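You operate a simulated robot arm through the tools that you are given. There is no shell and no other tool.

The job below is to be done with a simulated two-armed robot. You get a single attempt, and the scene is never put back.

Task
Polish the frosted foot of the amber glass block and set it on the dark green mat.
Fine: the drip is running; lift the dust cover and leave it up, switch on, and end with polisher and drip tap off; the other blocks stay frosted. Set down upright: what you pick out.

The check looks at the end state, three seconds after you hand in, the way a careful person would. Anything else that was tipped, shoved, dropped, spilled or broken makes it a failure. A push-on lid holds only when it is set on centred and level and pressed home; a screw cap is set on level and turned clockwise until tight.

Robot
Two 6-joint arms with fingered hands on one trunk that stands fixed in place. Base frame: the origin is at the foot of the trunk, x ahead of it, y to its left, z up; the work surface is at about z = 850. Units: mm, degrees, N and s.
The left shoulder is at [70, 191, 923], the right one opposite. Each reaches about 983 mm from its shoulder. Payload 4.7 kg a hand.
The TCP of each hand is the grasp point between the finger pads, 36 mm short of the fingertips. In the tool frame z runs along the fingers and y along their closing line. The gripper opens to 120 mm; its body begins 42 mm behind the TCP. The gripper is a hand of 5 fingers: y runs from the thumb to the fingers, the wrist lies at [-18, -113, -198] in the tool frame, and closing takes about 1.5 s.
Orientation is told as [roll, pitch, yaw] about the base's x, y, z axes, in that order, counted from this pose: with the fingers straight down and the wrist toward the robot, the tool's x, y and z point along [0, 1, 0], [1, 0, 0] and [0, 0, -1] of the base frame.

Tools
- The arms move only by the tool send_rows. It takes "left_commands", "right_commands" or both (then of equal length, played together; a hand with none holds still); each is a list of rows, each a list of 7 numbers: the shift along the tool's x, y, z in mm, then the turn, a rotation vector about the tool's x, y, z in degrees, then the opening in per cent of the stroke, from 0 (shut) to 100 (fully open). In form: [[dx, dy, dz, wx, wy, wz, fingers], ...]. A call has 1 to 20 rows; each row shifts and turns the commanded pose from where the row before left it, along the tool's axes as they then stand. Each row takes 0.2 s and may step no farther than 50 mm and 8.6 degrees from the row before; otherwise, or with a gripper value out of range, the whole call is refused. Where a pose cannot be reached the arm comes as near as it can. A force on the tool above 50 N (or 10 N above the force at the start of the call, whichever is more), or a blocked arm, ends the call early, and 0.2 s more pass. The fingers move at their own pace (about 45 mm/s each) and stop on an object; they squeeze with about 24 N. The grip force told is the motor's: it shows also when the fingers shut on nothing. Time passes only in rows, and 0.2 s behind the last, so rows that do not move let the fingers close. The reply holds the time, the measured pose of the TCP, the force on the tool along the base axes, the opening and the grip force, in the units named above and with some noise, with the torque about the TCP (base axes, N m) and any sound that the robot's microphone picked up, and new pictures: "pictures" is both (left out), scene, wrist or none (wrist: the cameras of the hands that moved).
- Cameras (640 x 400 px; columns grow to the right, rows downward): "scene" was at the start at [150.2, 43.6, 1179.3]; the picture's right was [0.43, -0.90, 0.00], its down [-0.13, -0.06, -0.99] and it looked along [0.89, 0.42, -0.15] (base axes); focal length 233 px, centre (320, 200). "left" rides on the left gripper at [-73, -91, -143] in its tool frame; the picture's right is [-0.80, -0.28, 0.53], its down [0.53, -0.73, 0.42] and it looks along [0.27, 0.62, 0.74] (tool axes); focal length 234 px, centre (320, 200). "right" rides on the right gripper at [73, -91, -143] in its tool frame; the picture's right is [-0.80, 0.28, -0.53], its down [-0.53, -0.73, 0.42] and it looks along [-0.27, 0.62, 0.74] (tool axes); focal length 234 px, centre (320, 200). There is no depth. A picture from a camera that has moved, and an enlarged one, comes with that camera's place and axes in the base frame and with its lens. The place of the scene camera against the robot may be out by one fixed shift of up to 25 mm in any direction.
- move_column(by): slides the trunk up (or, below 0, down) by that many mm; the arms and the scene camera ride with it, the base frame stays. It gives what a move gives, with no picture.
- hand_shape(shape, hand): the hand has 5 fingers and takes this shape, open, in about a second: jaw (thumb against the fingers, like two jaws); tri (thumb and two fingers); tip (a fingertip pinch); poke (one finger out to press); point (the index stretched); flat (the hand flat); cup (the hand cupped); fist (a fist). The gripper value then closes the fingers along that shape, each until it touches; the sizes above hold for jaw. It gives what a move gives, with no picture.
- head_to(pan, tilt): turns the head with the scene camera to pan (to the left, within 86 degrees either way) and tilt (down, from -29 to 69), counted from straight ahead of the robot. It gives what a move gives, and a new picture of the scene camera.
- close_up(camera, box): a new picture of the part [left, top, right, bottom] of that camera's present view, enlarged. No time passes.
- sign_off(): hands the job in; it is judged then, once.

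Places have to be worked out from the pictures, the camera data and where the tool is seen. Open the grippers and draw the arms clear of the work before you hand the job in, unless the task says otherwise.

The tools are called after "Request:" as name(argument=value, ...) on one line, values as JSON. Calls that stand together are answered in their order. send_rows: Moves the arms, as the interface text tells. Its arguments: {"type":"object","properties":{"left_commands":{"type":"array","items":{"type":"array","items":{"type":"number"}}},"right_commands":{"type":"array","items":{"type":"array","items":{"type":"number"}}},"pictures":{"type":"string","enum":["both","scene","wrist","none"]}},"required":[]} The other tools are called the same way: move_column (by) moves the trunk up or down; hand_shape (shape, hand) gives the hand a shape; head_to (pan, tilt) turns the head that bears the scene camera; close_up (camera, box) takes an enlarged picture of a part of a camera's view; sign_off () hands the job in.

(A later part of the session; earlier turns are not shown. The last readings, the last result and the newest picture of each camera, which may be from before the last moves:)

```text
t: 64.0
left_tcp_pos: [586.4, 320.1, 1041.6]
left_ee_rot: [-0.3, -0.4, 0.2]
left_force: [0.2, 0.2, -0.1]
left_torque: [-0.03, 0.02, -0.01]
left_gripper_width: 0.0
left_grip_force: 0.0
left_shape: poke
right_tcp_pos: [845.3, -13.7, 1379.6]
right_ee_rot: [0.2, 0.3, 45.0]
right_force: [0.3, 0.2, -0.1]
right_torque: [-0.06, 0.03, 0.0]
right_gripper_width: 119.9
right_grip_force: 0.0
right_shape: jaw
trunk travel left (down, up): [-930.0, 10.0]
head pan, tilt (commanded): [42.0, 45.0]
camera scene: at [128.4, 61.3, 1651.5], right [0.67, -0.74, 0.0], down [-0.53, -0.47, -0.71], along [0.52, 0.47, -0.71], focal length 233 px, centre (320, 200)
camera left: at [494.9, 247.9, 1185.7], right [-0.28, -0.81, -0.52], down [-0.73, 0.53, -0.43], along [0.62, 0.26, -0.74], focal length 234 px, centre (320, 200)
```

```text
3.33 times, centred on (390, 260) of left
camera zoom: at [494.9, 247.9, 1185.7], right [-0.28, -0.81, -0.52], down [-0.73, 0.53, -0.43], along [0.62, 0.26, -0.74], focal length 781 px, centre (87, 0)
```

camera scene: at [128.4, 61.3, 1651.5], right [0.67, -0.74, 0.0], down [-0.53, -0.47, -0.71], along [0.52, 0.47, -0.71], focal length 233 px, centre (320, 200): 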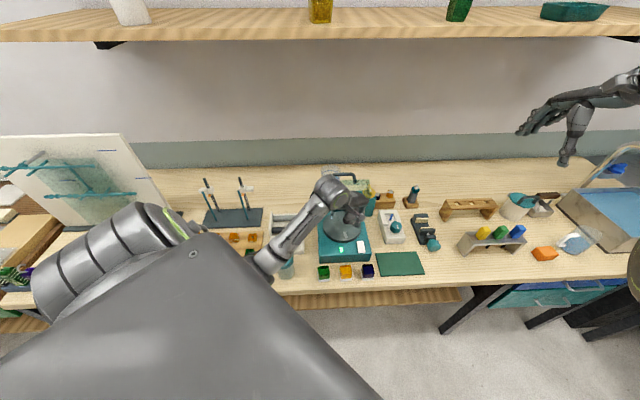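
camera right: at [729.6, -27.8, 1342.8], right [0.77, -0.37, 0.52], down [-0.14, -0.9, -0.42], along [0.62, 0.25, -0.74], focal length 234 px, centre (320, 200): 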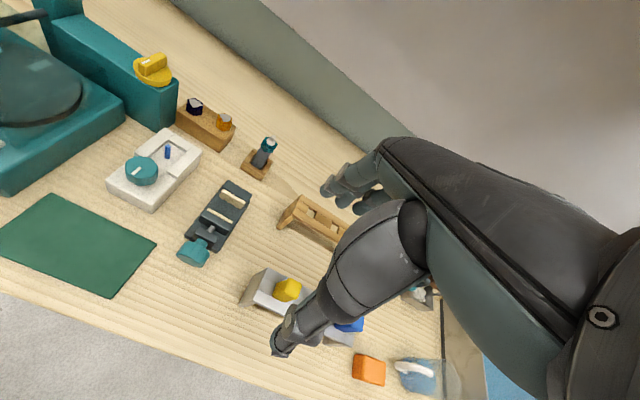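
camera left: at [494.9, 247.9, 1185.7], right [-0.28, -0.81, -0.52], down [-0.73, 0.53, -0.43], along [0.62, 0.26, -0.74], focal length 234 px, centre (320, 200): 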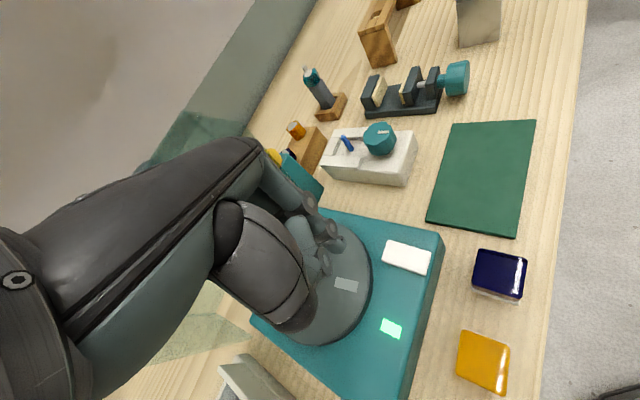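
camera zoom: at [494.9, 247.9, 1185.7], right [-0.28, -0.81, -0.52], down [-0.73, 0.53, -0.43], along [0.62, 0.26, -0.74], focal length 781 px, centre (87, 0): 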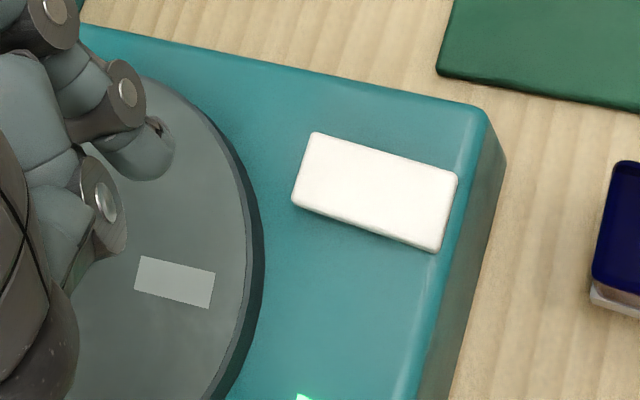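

The indicator is green and the disc's mark has moved: the polisher is on. I raise the hand, move over the amber block and turn to yaw −38.5 to match its faces.

Request:
send_rows(left_commands=[[0, 0, -30, 0, 0, 0, 100], [0, 0, -30, 0, 0, 0, 100], [-20, -35, -10, 0, 0, 0, 100], [-20, -40, -10, 0, 0, 0, 100], [-15, -35, 0, 0, 0, 0, 100], [0, 0, 0, 0, 0, 7.7, 100], [0, 0, 0, 0, 0, 7.7, 100], [0, 0, 0, 0, 0, 7.7, 100], [0, 0, 0, 0, 0, 7.7, 100], [0, 0, 0, 0, 0, 7.7, 100]], pictures="both")

```text
t: 66.2
left_tcp_pos: [476.0, 265.4, 1123.6]
left_ee_rot: [-0.1, -0.4, -38.5]
left_force: [0.0, -0.2, 0.3]
left_torque: [0.04, -0.01, 0.02]
left_gripper_width: 0.0
left_grip_force: 0.1
left_shape: poke
right_tcp_pos: [844.2, -15.5, 1379.8]
right_ee_rot: [0.1, 0.2, 45.0]
right_force: [0.8, 0.3, 0.2]
right_torque: [-0.02, 0.0, 0.04]
right_gripper_width: 120.0
right_grip_force: 0.1
right_shape: jaw
trunk travel left (down, up): [-930.0, 10.0]
head pan, tilt (commanded): [42.0, 45.0]
camera scene: at [127.4, 59.1, 1651.8], right [0.67, -0.74, 0.0], down [-0.53, -0.47, -0.71], along [0.53, 0.47, -0.71], focal length 233 px, centre (320, 200)
camera left: at [359.8, 265.2, 1266.7], right [-0.72, -0.46, -0.53], down [-0.24, 0.87, -0.43], along [0.66, -0.18, -0.73], focal length 234 px, centre (320, 200)
```

scene: 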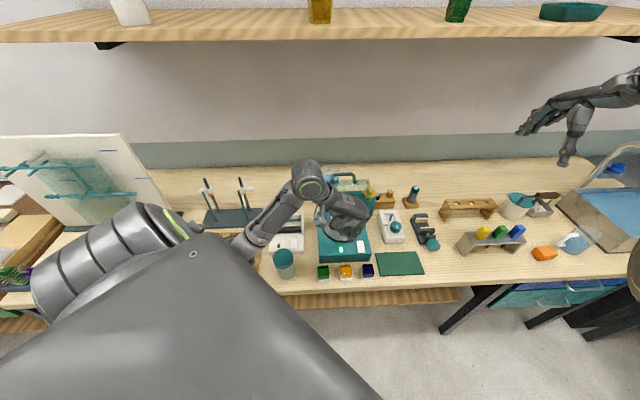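
left: 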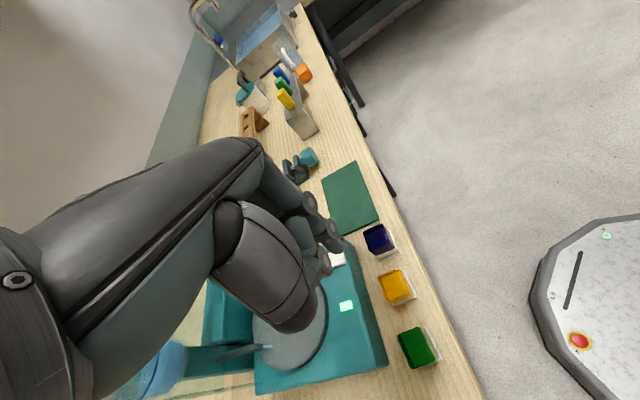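

Reached. I change the hand back to the jaw shape here, high above the block, and set a partial opening.

Request:
hand_shape(shape="jaw", hand="left")

Request:
send_rows(left_commands=[[0, 0, 20, 0, 0, 0, 50], [0, 0, 20, 0, 0, 0, 50], [0, 0, 20, 0, 0, 0, 50], [0, 0, 10, 0, 0, 0, 50], [0, 0, 0, 0, 0, 0, 50]], pictures="both")

```text
t: 67.2
left_tcp_pos: [476.8, 263.3, 1123.3]
left_ee_rot: [0.1, -0.5, -38.4]
left_force: [0.3, -0.4, 0.5]
left_torque: [-0.01, 0.0, -0.01]
left_gripper_width: 120.3
left_grip_force: 0.1
left_shape: jaw
right_tcp_pos: [842.5, -16.1, 1379.7]
right_ee_rot: [0.1, 0.1, 45.0]
right_force: [0.4, -0.1, 0.7]
right_torque: [-0.04, -0.01, -0.03]
right_gripper_width: 119.8
right_grip_force: 0.1
right_shape: jaw
trunk travel left (down, up): [-930.0, 10.0]
head pan, tilt (commanded): [42.0, 45.0]
```

```text
t: 68.3
left_tcp_pos: [475.4, 263.6, 1054.7]
left_ee_rot: [0.0, -0.5, -38.5]
left_force: [-0.2, 0.0, 0.2]
left_torque: [0.02, -0.03, -0.01]
left_gripper_width: 60.7
left_grip_force: 0.1
left_shape: jaw
right_tcp_pos: [843.5, -15.4, 1380.9]
right_ee_rot: [0.0, 0.1, 44.9]
right_force: [0.4, -0.3, -1.1]
right_torque: [-0.02, 0.01, 0.01]
right_gripper_width: 120.0
right_grip_force: 0.0
right_shape: jaw
trunk travel left (down, up): [-930.0, 10.0]
head pan, tilt (commanded): [42.0, 45.0]
camera scene: at [127.1, 58.3, 1651.8], right [0.67, -0.74, 0.0], down [-0.53, -0.47, -0.71], along [0.53, 0.47, -0.71], focal length 233 px, centre (320, 200)
camera left: at [359.4, 263.8, 1197.1], right [-0.71, -0.46, -0.53], down [-0.24, 0.87, -0.43], along [0.66, -0.18, -0.73], focal length 234 px, centre (320, 200)
```

scene: 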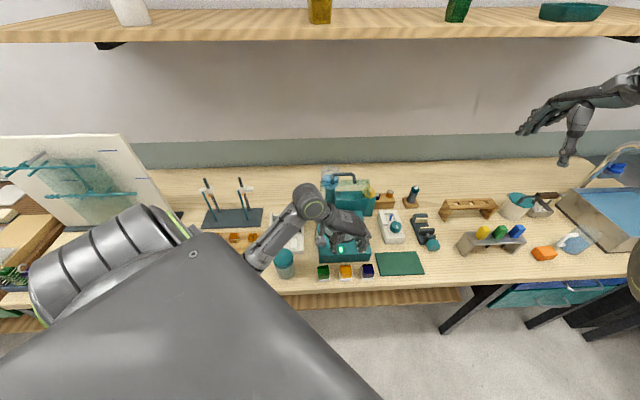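
left: 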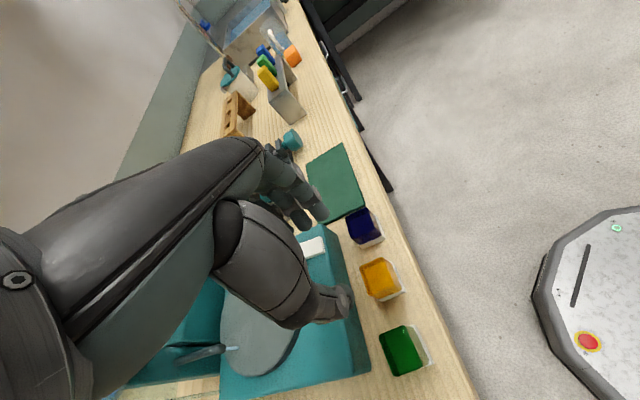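

TCP projects where expected and the amber block appears straight below. I check its position and turn in an enlarged view.

Request:
close_up(camera="left", box=[300, 190, 460, 390])

```text
2.00 times, centred on (380, 290) of left
camera zoom: at [359.4, 263.8, 1197.1], right [-0.71, -0.46, -0.53], down [-0.24, 0.87, -0.43], along [0.66, -0.18, -0.73], focal length 468 px, centre (200, 20)
```

zoom: 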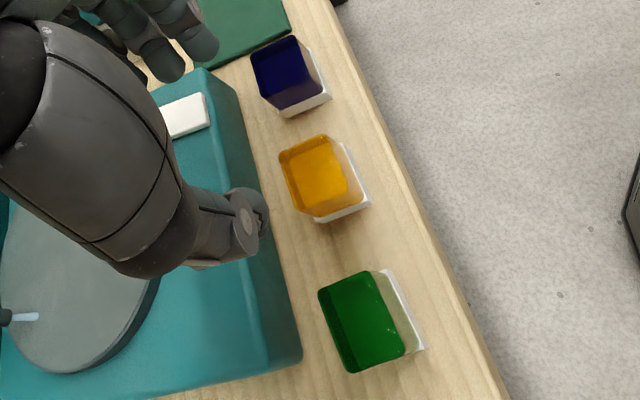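

The faces look turned nearer to −43°. I correct the yaw by −4.5° and go down to just above the block top to check alignment again.

Request:
send_rows(left_commands=[[0, 0, 20, 0, 0, 4.5, 50], [0, 0, 20, 0, 0, 0, 50], [0, 0, 20, 0, 0, 0, 50], [0, 0, 15, 0, 0, 0, 50]], pictures="both")

Request:
close_up(camera="left", box=[220, 180, 440, 380])

Request:
close_up(camera="scene", box=[300, 220, 400, 290])

```text
t: 69.3
left_tcp_pos: [476.8, 265.9, 980.6]
left_ee_rot: [0.1, -0.4, -42.9]
left_force: [-0.4, 0.2, -0.6]
left_torque: [0.0, -0.02, 0.02]
left_gripper_width: 60.7
left_grip_force: 0.1
left_shape: jaw
right_tcp_pos: [843.5, -14.9, 1381.4]
right_ee_rot: [0.1, 0.2, 45.0]
right_force: [-0.2, -0.4, 0.1]
right_torque: [-0.03, -0.01, 0.01]
right_gripper_width: 120.0
right_grip_force: 0.0
right_shape: jaw
trunk travel left (down, up): [-930.0, 10.0]
head pan, tilt (commanded): [42.0, 45.0]
camera scene: at [127.2, 58.4, 1651.9], right [0.67, -0.74, 0.0], down [-0.53, -0.47, -0.71], along [0.53, 0.47, -0.71], focal length 233 px, centre (320, 200)
camera left: at [360.7, 273.9, 1122.3], right [-0.75, -0.4, -0.53], down [-0.17, 0.89, -0.43], along [0.64, -0.23, -0.73], focal length 234 px, centre (320, 200)
```

scene: 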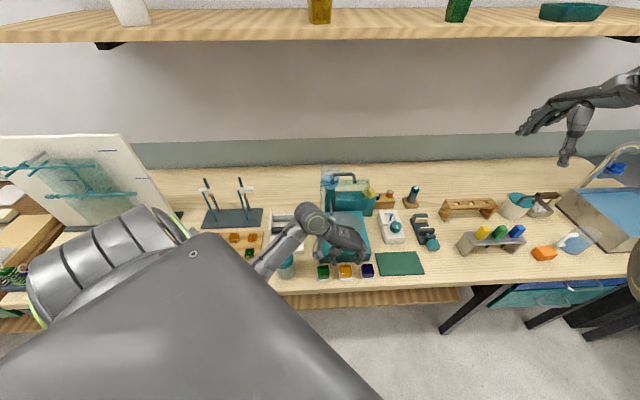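
left: 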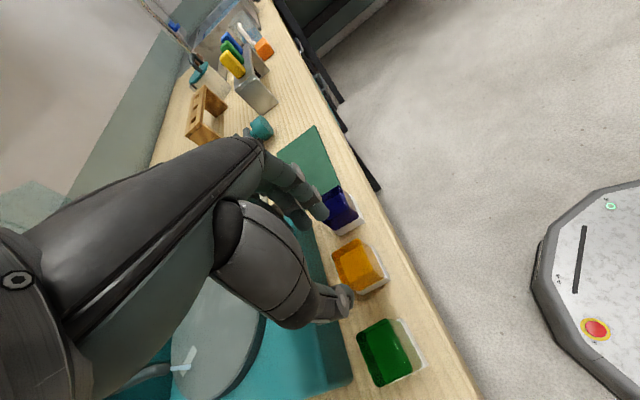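

```text
2.00 times, centred on (330, 280) of left
camera zoom: at [360.7, 273.9, 1122.3], right [-0.75, -0.4, -0.53], down [-0.17, 0.89, -0.43], along [0.64, -0.23, -0.73], focal length 468 px, centre (300, 40)
```

zoom: 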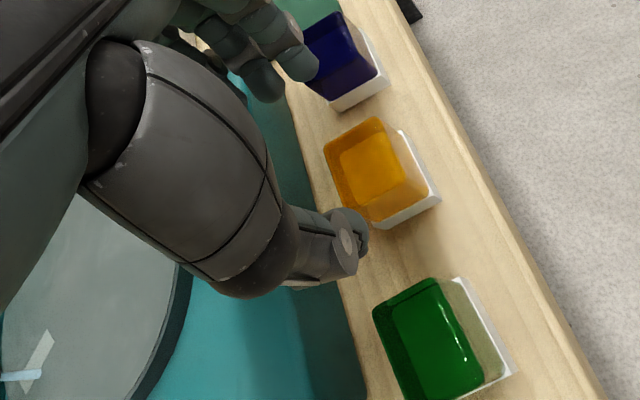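

```text
5.71 times, centred on (350, 255) of scene
camera zoom: at [127.2, 58.4, 1651.9], right [0.67, -0.74, 0.0], down [-0.53, -0.47, -0.71], along [0.53, 0.47, -0.71], focal length 1329 px, centre (149, -114)
```

zoom: 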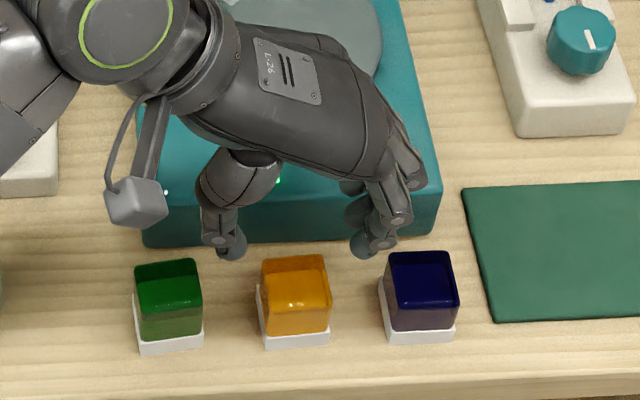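

Alignment is within about 2 mm. The neighbours are close beside the fingers, so I narrow the opening to 50 mm and take a high grip (fingertips about z 882); first down to z 938 to check.

Request:
send_rows(left_commands=[[-1, 0, 10, 0, 0, 0, 42], [-1, 0, 12, 0, 0, 0, 42], [0, 0, 10, 0, 0, 0, 42], [0, 0, 10, 0, 0, 0, 42]], pictures="none")

Request:
close_up(camera="scene", box=[310, 235, 390, 290])

Request:
close_up(camera="left", box=[260, 180, 420, 340])

```text
t: 70.3
left_tcp_pos: [476.6, 261.9, 938.2]
left_ee_rot: [0.1, -0.4, -42.9]
left_force: [0.2, 0.4, 0.9]
left_torque: [0.01, 0.02, 0.04]
left_gripper_width: 50.9
left_grip_force: 0.1
left_shape: jaw
right_tcp_pos: [843.8, -16.0, 1380.9]
right_ee_rot: [0.1, 0.3, 45.0]
right_force: [0.0, -0.3, 1.1]
right_torque: [0.0, 0.03, 0.01]
right_gripper_width: 120.0
right_grip_force: 0.0
right_shape: jaw
trunk travel left (down, up): [-930.0, 10.0]
head pan, tilt (commanded): [42.0, 45.0]
```

```text
7.27 times, centred on (350, 262) of scene
camera zoom: at [127.0, 58.3, 1651.9], right [0.67, -0.74, 0.0], down [-0.53, -0.47, -0.71], along [0.53, 0.47, -0.71], focal length 1692 px, centre (102, -254)
```

zoom: 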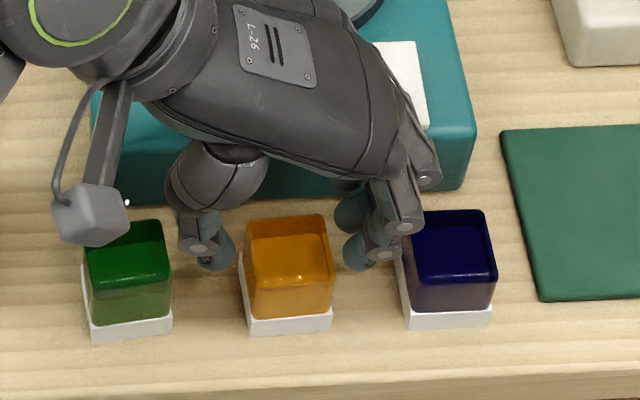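

```text
2.50 times, centred on (340, 260) of left
camera zoom: at [359.8, 271.2, 1079.8], right [-0.75, -0.4, -0.53], down [-0.17, 0.89, -0.43], along [0.64, -0.23, -0.73], focal length 585 px, centre (270, 50)
```

zoom: 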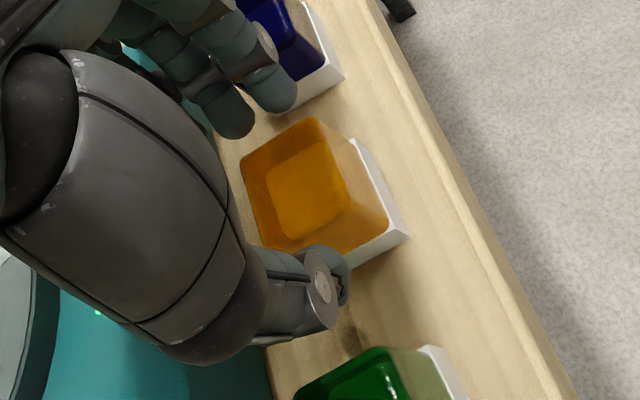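

The fingertips are level with the block's sides, evenly placed, but the finger joints pass close to the blue block. I narrow to 46 mm and go down to z≈918.

Request:
send_rows(left_commands=[[0, 0, 0, 0, 0, 0, 38.5], [0, 0, 6, 0, 0, 0, 38.5], [0, 0, 6, 0, 0, 0, 38.5], [0, 0, 5, 0, 0, 0, 38.5]], pictures="none")

Request:
close_up(camera="scene", box=[310, 235, 390, 290])

Request:
close_up(camera="left", box=[260, 180, 420, 340])

```text
t: 71.3
left_tcp_pos: [476.6, 262.6, 919.5]
left_ee_rot: [0.1, -0.4, -42.9]
left_force: [-0.6, -0.3, 0.3]
left_torque: [0.0, -0.02, -0.03]
left_gripper_width: 46.4
left_grip_force: 0.0
left_shape: jaw
right_tcp_pos: [843.4, -15.8, 1381.0]
right_ee_rot: [0.1, 0.1, 45.0]
right_force: [-0.1, 0.2, -0.2]
right_torque: [-0.01, 0.02, 0.01]
right_gripper_width: 120.1
right_grip_force: 0.1
right_shape: jaw
trunk travel left (down, up): [-930.0, 10.0]
head pan, tilt (commanded): [42.0, 45.0]
```

```text
7.27 times, centred on (350, 262) of scene
camera zoom: at [126.9, 58.2, 1651.9], right [0.67, -0.74, 0.0], down [-0.53, -0.47, -0.71], along [0.53, 0.47, -0.71], focal length 1692 px, centre (102, -254)
```

zoom: 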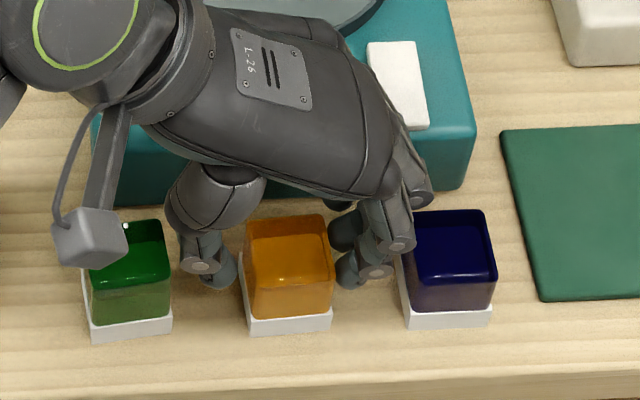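

```text
2.50 times, centred on (340, 260) of left
camera zoom: at [359.4, 271.2, 1062.7], right [-0.75, -0.4, -0.53], down [-0.17, 0.89, -0.43], along [0.64, -0.23, -0.73], focal length 585 px, centre (270, 50)
```

zoom: 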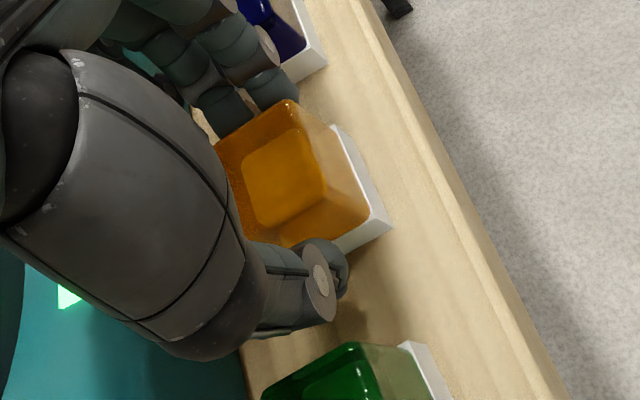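

All clear so far with no contact. I go 6 mm lower and then close on the amber block.

Request:
send_rows(left_commands=[[0, 0, 3, 0, 0, 0, 38.5], [0, 0, 3, 0, 0, 0, 38.5], [0, 0, 0, 0, 0, 0, 20], [0, 0, 0, 0, 0, 0, 10], [0, 0, 0, 0, 0, 0, 0], [0, 0, 0, 0, 0, 0, 0]], pictures="none")

Request:
close_up(camera="scene", box=[310, 235, 390, 290])

Request:
close_up(camera="left", box=[260, 180, 420, 340])

```text
t: 72.8
left_tcp_pos: [476.4, 262.6, 915.4]
left_ee_rot: [0.1, -0.3, -42.9]
left_force: [-2.3, -1.2, -0.2]
left_torque: [0.0, -0.02, -0.01]
left_gripper_width: 34.9
left_grip_force: 24.0
left_shape: jaw
right_tcp_pos: [843.4, -15.7, 1380.3]
right_ee_rot: [0.2, 0.2, 45.0]
right_force: [0.2, 0.4, 0.1]
right_torque: [0.01, -0.02, -0.01]
right_gripper_width: 120.1
right_grip_force: 0.2
right_shape: jaw
trunk travel left (down, up): [-930.0, 10.0]
head pan, tilt (commanded): [42.0, 45.0]
```

```text
7.27 times, centred on (350, 262) of scene
camera zoom: at [126.7, 58.2, 1651.9], right [0.67, -0.74, 0.0], down [-0.53, -0.47, -0.71], along [0.53, 0.47, -0.71], focal length 1692 px, centre (102, -254)
```

zoom: 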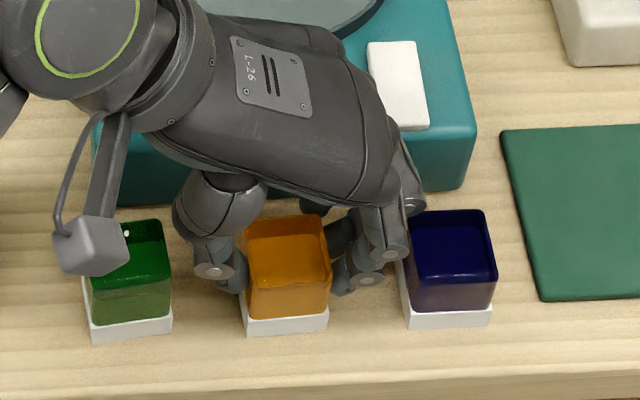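

```text
2.50 times, centred on (340, 260) of left
camera zoom: at [359.4, 270.8, 1057.1], right [-0.75, -0.4, -0.53], down [-0.17, 0.89, -0.43], along [0.64, -0.23, -0.73], focal length 585 px, centre (270, 50)
```

zoom: 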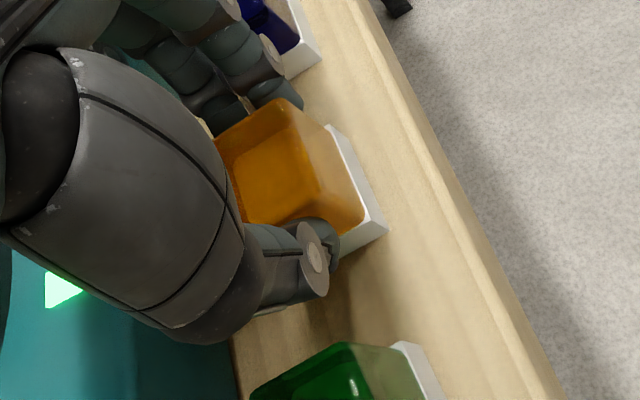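

The grip holds (34.9 mm, 24 N). I lift the block straight up in small steps.

Request:
send_rows(left_commands=[[0, 0, -5, 0, 0, 0, 0], [0, 0, -10, 0, 0, 0, 0], [0, 0, -20, 0, 0, 0, 0], [0, 0, -30, 0, 0, 0, 0], [0, 0, -30, 0, 0, 0, 0]], pictures="both")

Request:
close_up(camera="scene", box=[290, 190, 410, 290])

```text
t: 74.0
left_tcp_pos: [476.7, 261.8, 1010.8]
left_ee_rot: [-0.1, -0.4, -42.9]
left_force: [-0.1, -0.9, -2.6]
left_torque: [-0.04, -0.01, -0.02]
left_gripper_width: 34.7
left_grip_force: 24.0
left_shape: jaw
right_tcp_pos: [844.4, -14.3, 1380.6]
right_ee_rot: [0.1, 0.3, 45.0]
right_force: [0.2, -1.0, 0.5]
right_torque: [-0.02, 0.02, -0.03]
right_gripper_width: 119.5
right_grip_force: 0.0
right_shape: jaw
trunk travel left (down, up): [-930.0, 10.0]
head pan, tilt (commanded): [42.0, 45.0]
camera scene: at [127.5, 58.6, 1651.8], right [0.67, -0.74, 0.0], down [-0.53, -0.47, -0.71], along [0.53, 0.47, -0.71], focal length 233 px, centre (320, 200)
camera left: at [359.9, 272.8, 1153.0], right [-0.75, -0.4, -0.53], down [-0.17, 0.89, -0.43], along [0.64, -0.23, -0.73], focal length 234 px, centre (320, 200)
```

scene: 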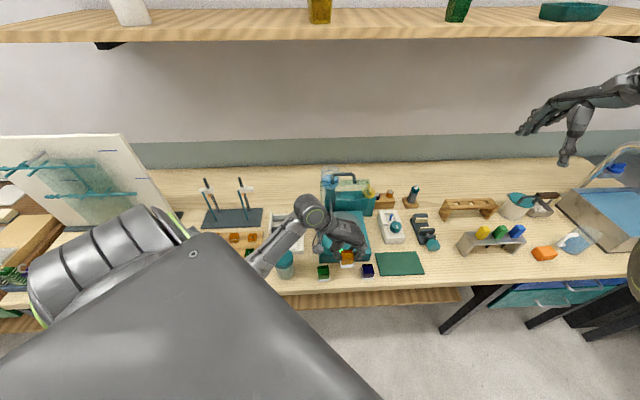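
left: 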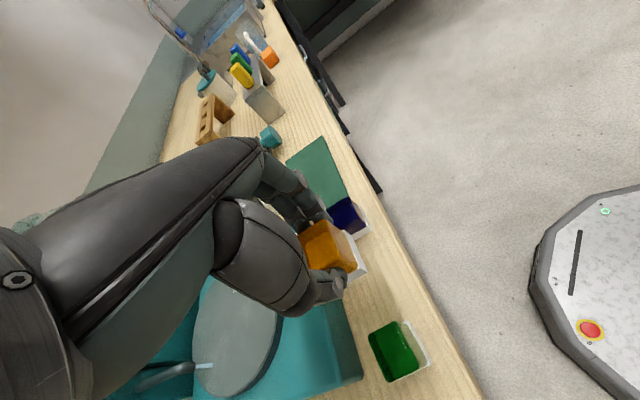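

```text
4.00 times, centred on (350, 240) of scene
camera zoom: at [127.5, 58.6, 1651.8], right [0.67, -0.74, 0.0], down [-0.53, -0.47, -0.71], along [0.53, 0.47, -0.71], focal length 930 px, centre (200, 40)
```

zoom: 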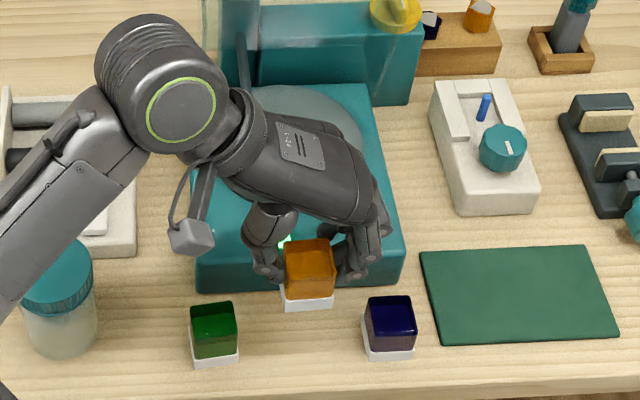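

The amber block hangs upright, clear of its neighbours. I carry it over the front-right part of the turning disc, with its foot about 40 mm above.

Request:
send_rows(left_commands=[[29, 6.7, 0, 0, 0, 0, 0], [29, 6.7, 0, 0, 0, 0, 0], [29, 6.7, 0, 0, 0, 0, 0], [29, 6.7, 0, 0, 0, 0, 0], [28.6, 6.6, 0, 0, 0, 0, 0]], pictures="both")

Request:
close_up(camera="scene", box=[290, 170, 410, 270])

Request:
close_up(camera="left", box=[200, 180, 420, 400])

```text
t: 75.2
left_tcp_pos: [601.9, 345.6, 1010.1]
left_ee_rot: [0.0, -0.4, -42.9]
left_force: [0.0, 0.1, -1.7]
left_torque: [0.04, 0.01, -0.04]
left_gripper_width: 34.7
left_grip_force: 24.2
left_shape: jaw
right_tcp_pos: [845.8, -14.2, 1379.9]
right_ee_rot: [0.2, 0.2, 45.1]
right_force: [-0.1, 0.2, -0.2]
right_torque: [-0.03, 0.02, 0.02]
right_gripper_width: 119.9
right_grip_force: 0.0
right_shape: jaw
trunk travel left (down, up): [-930.0, 10.0]
head pan, tilt (commanded): [42.0, 45.0]
camera scene: at [129.0, 59.2, 1651.6], right [0.67, -0.74, 0.0], down [-0.53, -0.47, -0.71], along [0.52, 0.47, -0.71], focal length 233 px, centre (320, 200)
camera left: at [485.3, 354.8, 1151.2], right [-0.75, -0.4, -0.53], down [-0.17, 0.89, -0.43], along [0.64, -0.23, -0.73], focal length 234 px, centre (320, 200)
```

scene: 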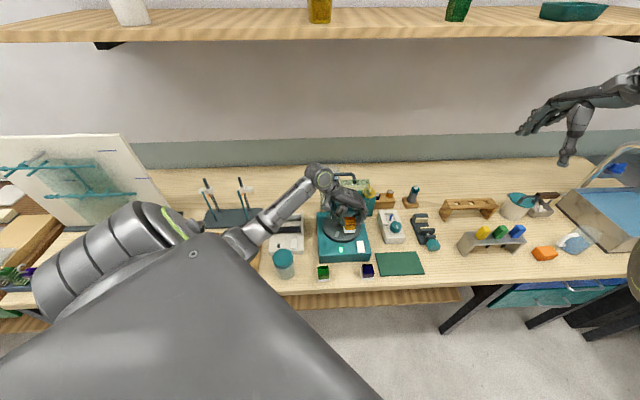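
left: 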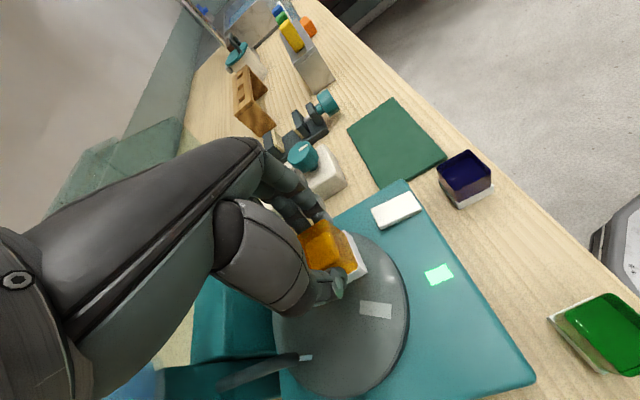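

```text
4.00 times, centred on (350, 220) of scene
camera zoom: at [129.0, 59.2, 1651.6], right [0.67, -0.74, 0.0], down [-0.53, -0.47, -0.71], along [0.52, 0.47, -0.71], focal length 930 px, centre (200, 120)
```

zoom: 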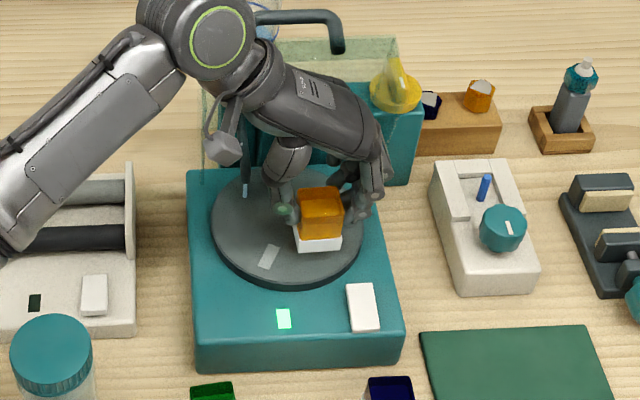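

```text
1.82 times, centred on (310, 290) of left
camera zoom: at [485.3, 354.8, 1151.2], right [-0.75, -0.4, -0.53], down [-0.17, 0.89, -0.43], along [0.64, -0.23, -0.73], focal length 426 px, centre (338, 36)
```

zoom: 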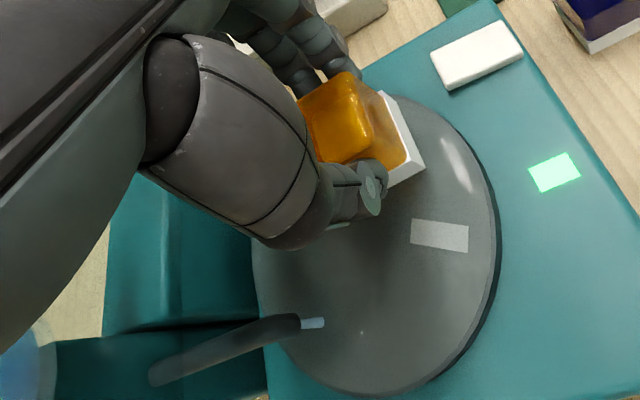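

The landing spot is on the disc, about 45 mm off centre. I shift slightly inward and lower to about 12 mm above the disc.

Request:
send_rows(left_commands=[[7.9, -3.3, 8, 0, 0, 0, 0], [0, 0, 10, 0, 0, 0, 0], [0, 0, 8, 0, 0, 0, 0]], pictures="none")

Request:
close_up(camera="left", box=[260, 180, 420, 340])

```text
t: 76.0
left_tcp_pos: [602.2, 351.0, 985.4]
left_ee_rot: [0.2, -0.5, -42.9]
left_force: [1.4, -4.3, 7.4]
left_torque: [0.87, 0.1, 0.29]
left_gripper_width: 35.1
left_grip_force: 24.3
left_shape: jaw
right_tcp_pos: [842.8, -18.3, 1380.8]
right_ee_rot: [0.1, 0.1, 44.9]
right_force: [-0.7, 0.1, -0.4]
right_torque: [0.02, -0.03, -0.02]
right_gripper_width: 119.9
right_grip_force: 0.1
right_shape: jaw
trunk travel left (down, up): [-930.0, 10.0]
head pan, tilt (commanded): [42.0, 45.0]
```

```text
2.50 times, centred on (340, 260) of left
camera zoom: at [485.1, 361.1, 1128.4], right [-0.75, -0.4, -0.53], down [-0.17, 0.89, -0.43], along [0.64, -0.23, -0.73], focal length 585 px, centre (270, 50)
```

zoom: 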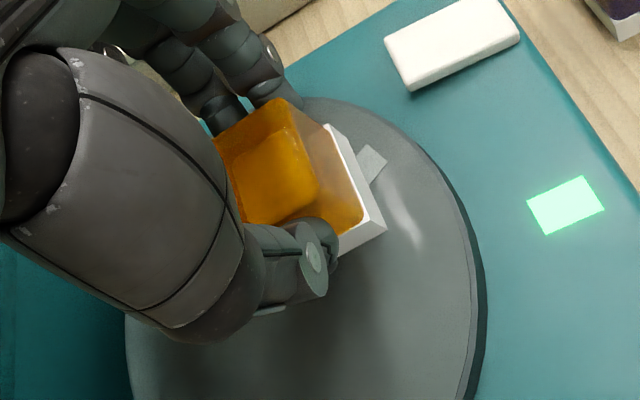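

There is already contact: about 9 N upward with a sideways drag, sooner than expected, and a torque that may come from something else touching. I look around before pressing further.

Request:
close_up(camera="left", box=[0, 0, 640, 400])

Request:
close_up(camera="scene", box=[300, 150, 400, 270])

Request:
close_up(camera="right", box=[0, 0, 200, 200])

```text
1.00 times, centred on (320, 200) of left (not enlarged: the box is as wide or as high as the picture)
camera zoom: at [485.1, 361.1, 1128.4], right [-0.75, -0.4, -0.53], down [-0.17, 0.89, -0.43], along [0.64, -0.23, -0.73], focal length 234 px, centre (320, 200)
```

zoom: 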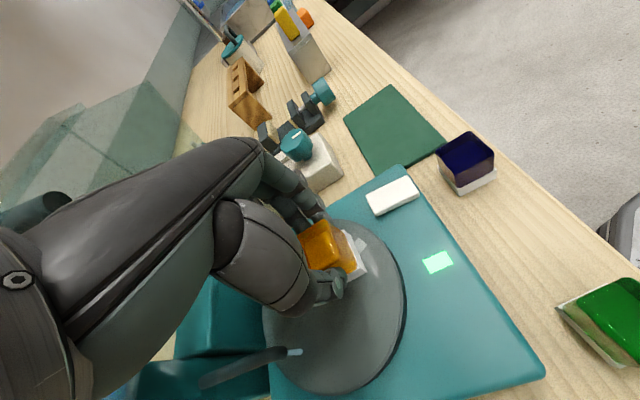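

```text
3.33 times, centred on (350, 210) of scene
camera zoom: at [126.0, 56.0, 1652.2], right [0.67, -0.74, 0.0], down [-0.53, -0.47, -0.71], along [0.53, 0.47, -0.71], focal length 775 px, centre (220, 167)
```

zoom: 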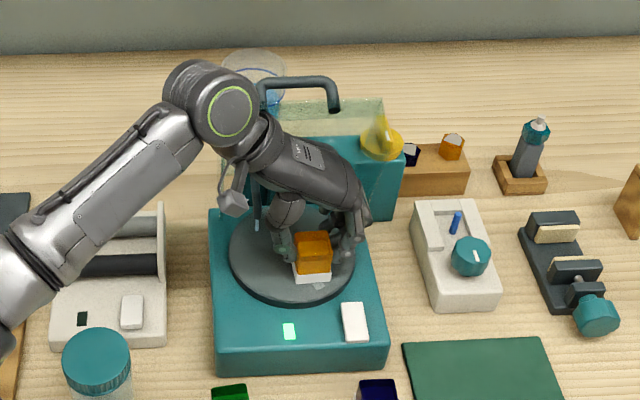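

```text
2.00 times, centred on (100, 100) of right
camera zoom: at [727.0, -32.4, 1524.4], right [0.77, -0.37, 0.52], down [-0.14, -0.89, -0.42], along [0.63, 0.25, -0.74], focal length 468 px, centre (760, 400)
```

zoom: 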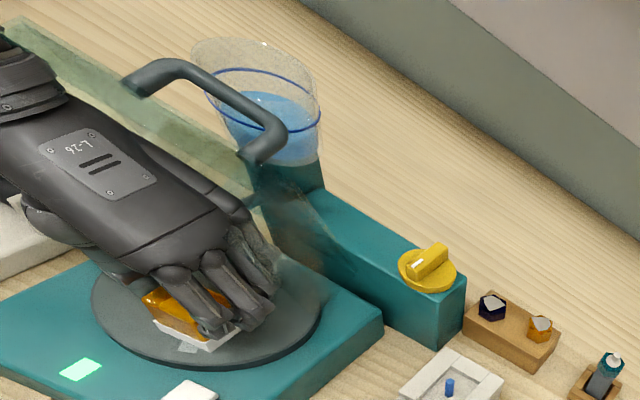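

The wrist housing seems to be touching the raised cover (its side wall projects forward). I lift off and turn the hand to yaw 0, which brings the wrist about 80 mm nearer to me and away from the cover.

Request:
send_rows(left_commands=[[-4, 0, -10, 0, 0, 0, 0], [-8, 0, -10, 0, 0, 0, 0], [-4, 0, -5, 0, 0, -4, 0], [0, 0, 0, 0, 0, -7.8, 0], [0, 0, 0, 0, 0, -7.8, 0], [0, 0, 0, 0, 0, -7.8, 0], [0, 0, 0, 0, 0, -7.8, 0], [0, 0, 0, 0, 0, -7.7, 0]], pictures="both")

Request:
close_up(camera="scene", box=[300, 150, 400, 270])

Request:
close_up(camera="right", box=[0, 0, 200, 200])

```text
t: 77.8
left_tcp_pos: [591.8, 340.8, 1009.0]
left_ee_rot: [-0.2, -0.4, 0.1]
left_force: [-0.4, 0.7, -1.6]
left_torque: [-0.02, -0.03, 0.0]
left_gripper_width: 34.9
left_grip_force: 23.7
left_shape: jaw
right_tcp_pos: [844.5, -15.7, 1379.8]
right_ee_rot: [0.1, 0.1, 45.0]
right_force: [0.6, 0.4, 0.6]
right_torque: [0.04, -0.03, -0.02]
right_gripper_width: 119.6
right_grip_force: 0.1
right_shape: jaw
trunk travel left (down, up): [-930.0, 10.0]
head pan, tilt (commanded): [42.0, 45.0]
camera scene: at [127.2, 57.5, 1651.9], right [0.67, -0.74, 0.0], down [-0.53, -0.47, -0.71], along [0.53, 0.47, -0.71], focal length 233 px, centre (320, 200)
camera left: at [499.7, 268.2, 1151.9], right [-0.27, -0.81, -0.52], down [-0.73, 0.53, -0.43], along [0.62, 0.26, -0.73], focal length 234 px, centre (320, 200)
```

scene: 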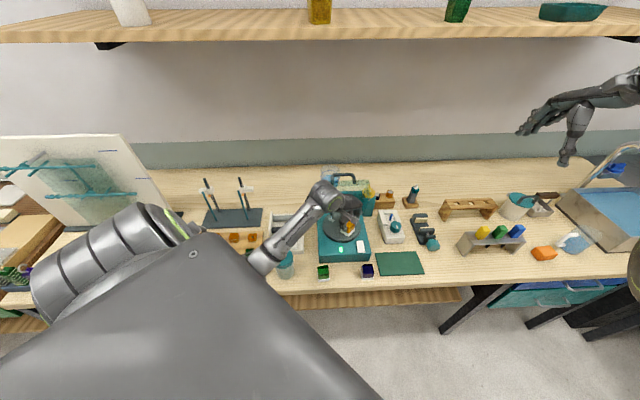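
left: 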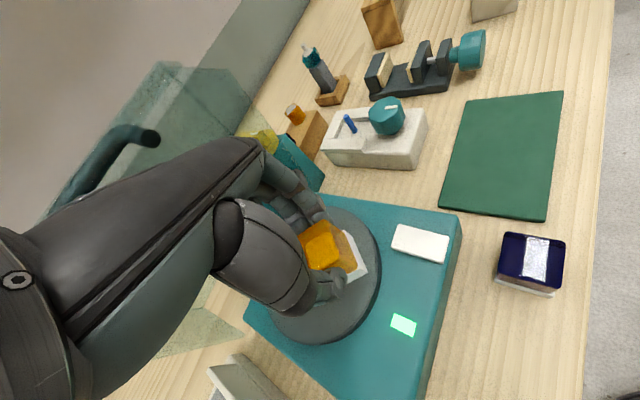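

```text
3.33 times, centred on (350, 210) of scene
camera zoom: at [127.2, 57.5, 1651.9], right [0.67, -0.74, 0.0], down [-0.53, -0.47, -0.71], along [0.53, 0.47, -0.71], focal length 775 px, centre (220, 167)
```

zoom: 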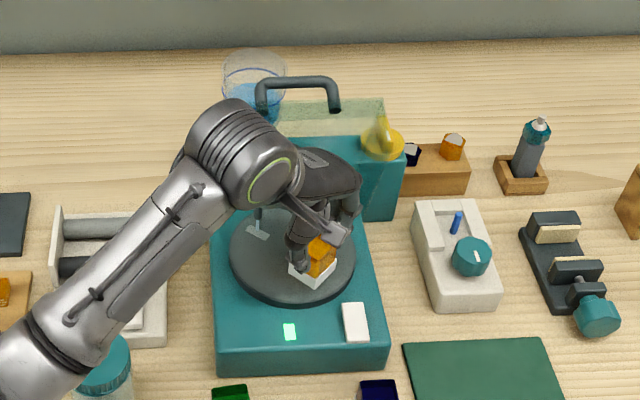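

```text
2.00 times, centred on (100, 100) of right
camera zoom: at [728.1, -30.6, 1523.6], right [0.77, -0.37, 0.52], down [-0.14, -0.89, -0.42], along [0.62, 0.25, -0.74], focal length 468 px, centre (760, 400)
```

zoom: 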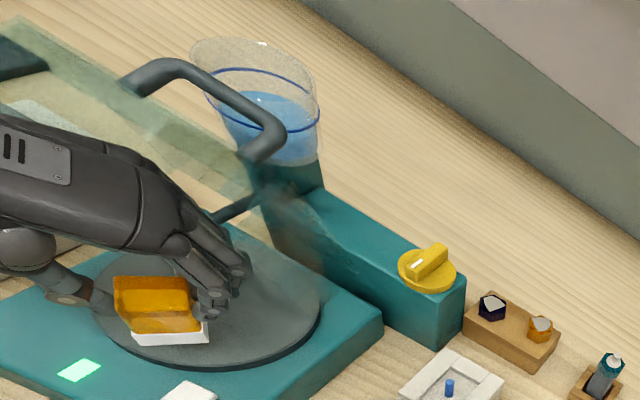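

The cover is undisturbed and the hand is now well clear of it. I move slightly inward over the disc and lower gently, watching for the disc contact.

Request:
send_rows(left_commands=[[15, 2, 5, 0, 0, 0, 0], [0, 0, 5, 0, 0, 0, 0], [0, 0, 5, 0, 0, 0, 0], [0, 0, 5, 0, 0, 0, 0]], pictures="none")

```text
t: 78.8
left_tcp_pos: [593.0, 357.8, 988.9]
left_ee_rot: [-0.2, -0.4, 0.0]
left_force: [-0.2, -0.2, -2.0]
left_torque: [-0.02, 0.01, 0.0]
left_gripper_width: 34.9
left_grip_force: 23.8
left_shape: jaw
right_tcp_pos: [844.5, -14.9, 1381.2]
right_ee_rot: [0.1, 0.2, 45.1]
right_force: [-0.3, -0.6, 0.0]
right_torque: [-0.03, 0.0, -0.03]
right_gripper_width: 120.0
right_grip_force: 0.0
right_shape: jaw
trunk travel left (down, up): [-930.0, 10.0]
head pan, tilt (commanded): [42.0, 45.0]
```

Request:
send_rows(left_commands=[[0, 0, 3, 0, 0, 0, 0], [0, 0, 3, 0, 0, 0, 0], [0, 0, 2, 0, 0, 0, 0], [0, 0, 2, 0, 0, 0, 0]], pictures="none")

Request:
close_up(camera="left", box=[260, 180, 420, 340])

```text
t: 79.8
left_tcp_pos: [591.5, 356.5, 984.3]
left_ee_rot: [-0.1, -1.0, 0.0]
left_force: [0.1, 6.3, 31.9]
left_torque: [0.13, -0.11, 0.1]
left_gripper_width: 37.0
left_grip_force: 23.7
left_shape: jaw
right_tcp_pos: [839.1, -16.7, 1383.0]
right_ee_rot: [0.1, 0.0, 45.0]
right_force: [0.0, 0.8, 0.0]
right_torque: [-0.05, -0.01, 0.01]
right_gripper_width: 119.8
right_grip_force: 0.1
right_shape: jaw
trunk travel left (down, up): [-930.0, 10.0]
head pan, tilt (commanded): [42.0, 45.0]
```

```text
2.50 times, centred on (340, 260) of left
camera zoom: at [498.6, 283.1, 1126.2], right [-0.27, -0.8, -0.53], down [-0.72, 0.53, -0.44], along [0.63, 0.26, -0.73], focal length 585 px, centre (270, 50)
```

zoom: 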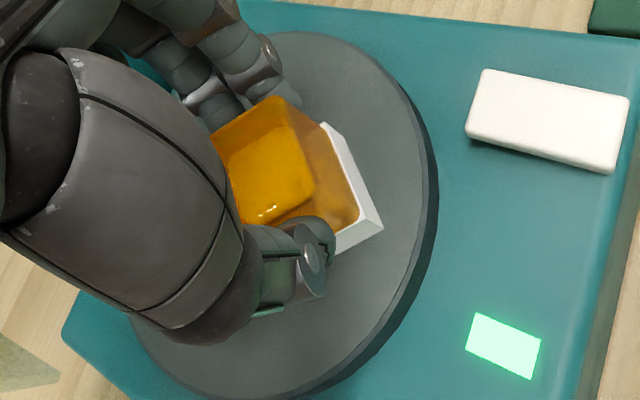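

Too firm (32 N) after contact at TCP z≈985. I hold without pushing further so that the press relaxes, and check the force.

Request:
send_rows(left_commands=[[0, 0, -1, 0, 0, 0, 0], [0, 0, 0, 0, 0, 0, 0], [0, 0, 0, 0, 0, 0, 0]], pictures="none")

Request:
close_up(camera="left", box=[260, 180, 420, 340])

```text
t: 80.5
left_tcp_pos: [591.3, 355.0, 984.3]
left_ee_rot: [-0.1, -0.9, -0.1]
left_force: [2.2, 7.4, 37.8]
left_torque: [0.17, -0.32, 0.11]
left_gripper_width: 38.3
left_grip_force: 23.8
left_shape: jaw
right_tcp_pos: [839.6, -18.3, 1382.4]
right_ee_rot: [0.0, 0.0, 45.0]
right_force: [-0.4, -0.8, -0.4]
right_torque: [0.03, -0.02, -0.03]
right_gripper_width: 119.5
right_grip_force: 0.1
right_shape: jaw
trunk travel left (down, up): [-930.0, 10.0]
head pan, tilt (commanded): [42.0, 45.0]
```

```text
2.50 times, centred on (340, 260) of left
camera zoom: at [498.6, 282.9, 1126.1], right [-0.27, -0.8, -0.53], down [-0.73, 0.53, -0.44], along [0.63, 0.26, -0.73], focal length 585 px, centre (270, 50)
```

zoom: 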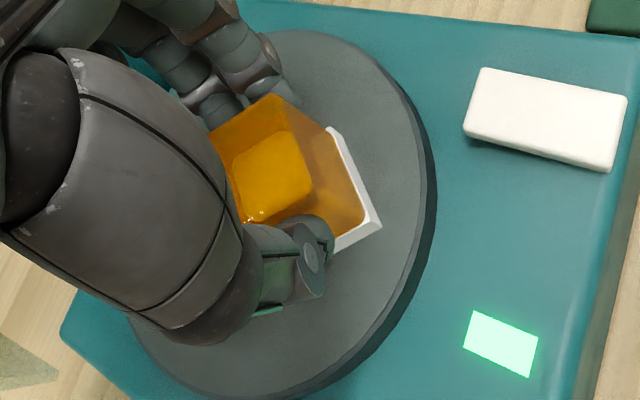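

The press is still 38 N; I raise 4 mm at once to ease it.

Request:
send_rows(left_commands=[[0, 0, -4, 0, 0, 0, 0], [0, 0, 0, 0, 0, 0, 0]], pictures="none")

Request:
close_up(camera="left", box=[260, 180, 420, 340])

```text
t: 81.2
left_tcp_pos: [591.1, 356.4, 984.4]
left_ee_rot: [-0.2, -0.5, 0.0]
left_force: [2.8, 2.1, 22.0]
left_torque: [0.1, -0.35, 0.07]
left_gripper_width: 37.9
left_grip_force: 23.9
left_shape: jaw
right_tcp_pos: [840.8, -15.2, 1381.2]
right_ee_rot: [0.1, 0.1, 45.0]
right_force: [-0.3, 0.4, 0.2]
right_torque: [0.02, 0.01, 0.0]
right_gripper_width: 119.8
right_grip_force: 0.1
right_shape: jaw
trunk travel left (down, up): [-930.0, 10.0]
head pan, tilt (commanded): [42.0, 45.0]
```

```text
2.50 times, centred on (340, 260) of left
camera zoom: at [499.6, 283.5, 1127.6], right [-0.28, -0.81, -0.52], down [-0.73, 0.53, -0.43], along [0.63, 0.26, -0.73], focal length 585 px, centre (270, 50)
```

zoom: 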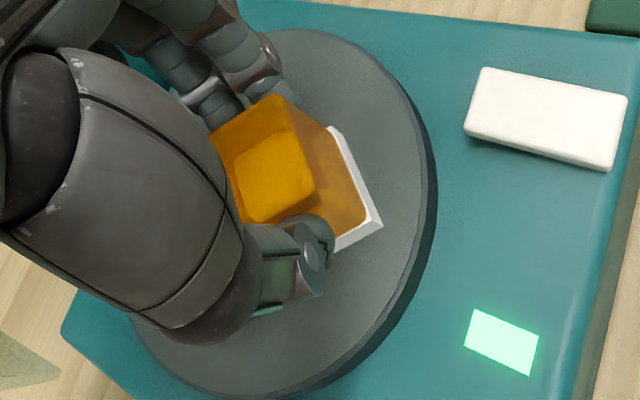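

About 22 N now. I ease 2 mm more to a moderate press and hold for a few seconds while the disc works.

Request:
send_rows(left_commands=[[0, 0, -2, 0, 0, 0, 0], [0, 0, 0, 0, 0, 0, 0], [0, 0, 0, 0, 0, 0, 0], [0, 0, 0, 0, 0, 0, 0], [0, 0, 0, 0, 0, 0, 0], [0, 0, 0, 0, 0, 0, 0], [0, 0, 0, 0, 0, 0, 0], [0, 0, 0, 0, 0, 0, 0], [0, 0, 0, 0, 0, 0, 0], [0, 0, 0, 0, 0, 0, 0]], pictures="none")

Request:
close_up(camera="left", box=[260, 180, 420, 340])

Request:
close_up(camera="scene", box=[310, 190, 390, 250])

```text
t: 83.3
left_tcp_pos: [592.8, 357.6, 986.2]
left_ee_rot: [-0.2, -0.4, 0.0]
left_force: [-0.8, -0.7, 3.8]
left_torque: [0.01, -0.05, 0.0]
left_gripper_width: 36.7
left_grip_force: 23.8
left_shape: jaw
right_tcp_pos: [843.4, -15.6, 1379.7]
right_ee_rot: [0.1, 0.0, 45.0]
right_force: [0.5, -0.2, -0.2]
right_torque: [0.0, -0.02, 0.01]
right_gripper_width: 119.9
right_grip_force: 0.0
right_shape: jaw
trunk travel left (down, up): [-930.0, 10.0]
head pan, tilt (commanded): [42.0, 45.0]
```

```text
2.50 times, centred on (340, 260) of left
camera zoom: at [500.9, 284.2, 1129.0], right [-0.28, -0.81, -0.52], down [-0.73, 0.53, -0.43], along [0.63, 0.26, -0.73], focal length 585 px, centre (270, 50)
```

zoom: 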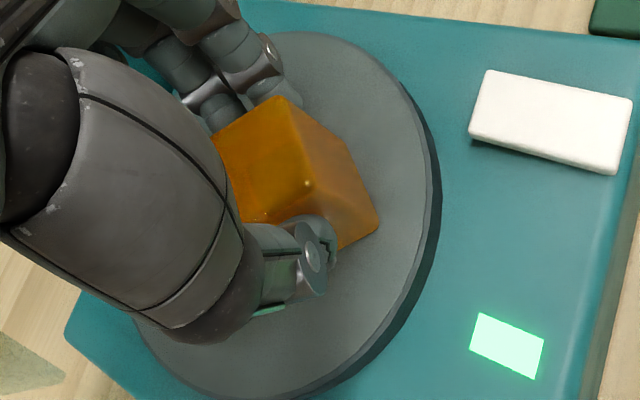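

```text
6.67 times, centred on (350, 220) of scene
camera zoom: at [126.4, 58.0, 1651.9], right [0.67, -0.74, 0.0], down [-0.53, -0.47, -0.71], along [0.53, 0.47, -0.71], focal length 1551 px, centre (120, 67)
```

zoom: 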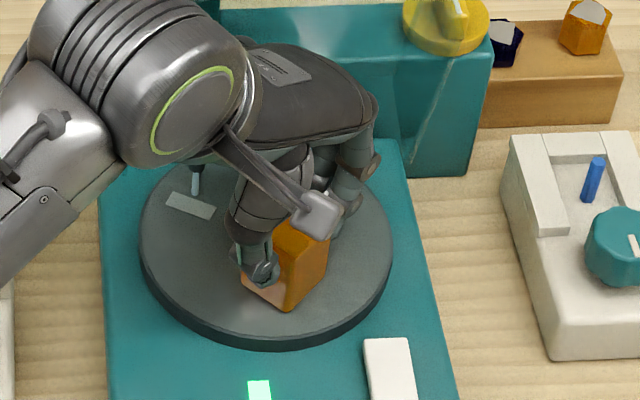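

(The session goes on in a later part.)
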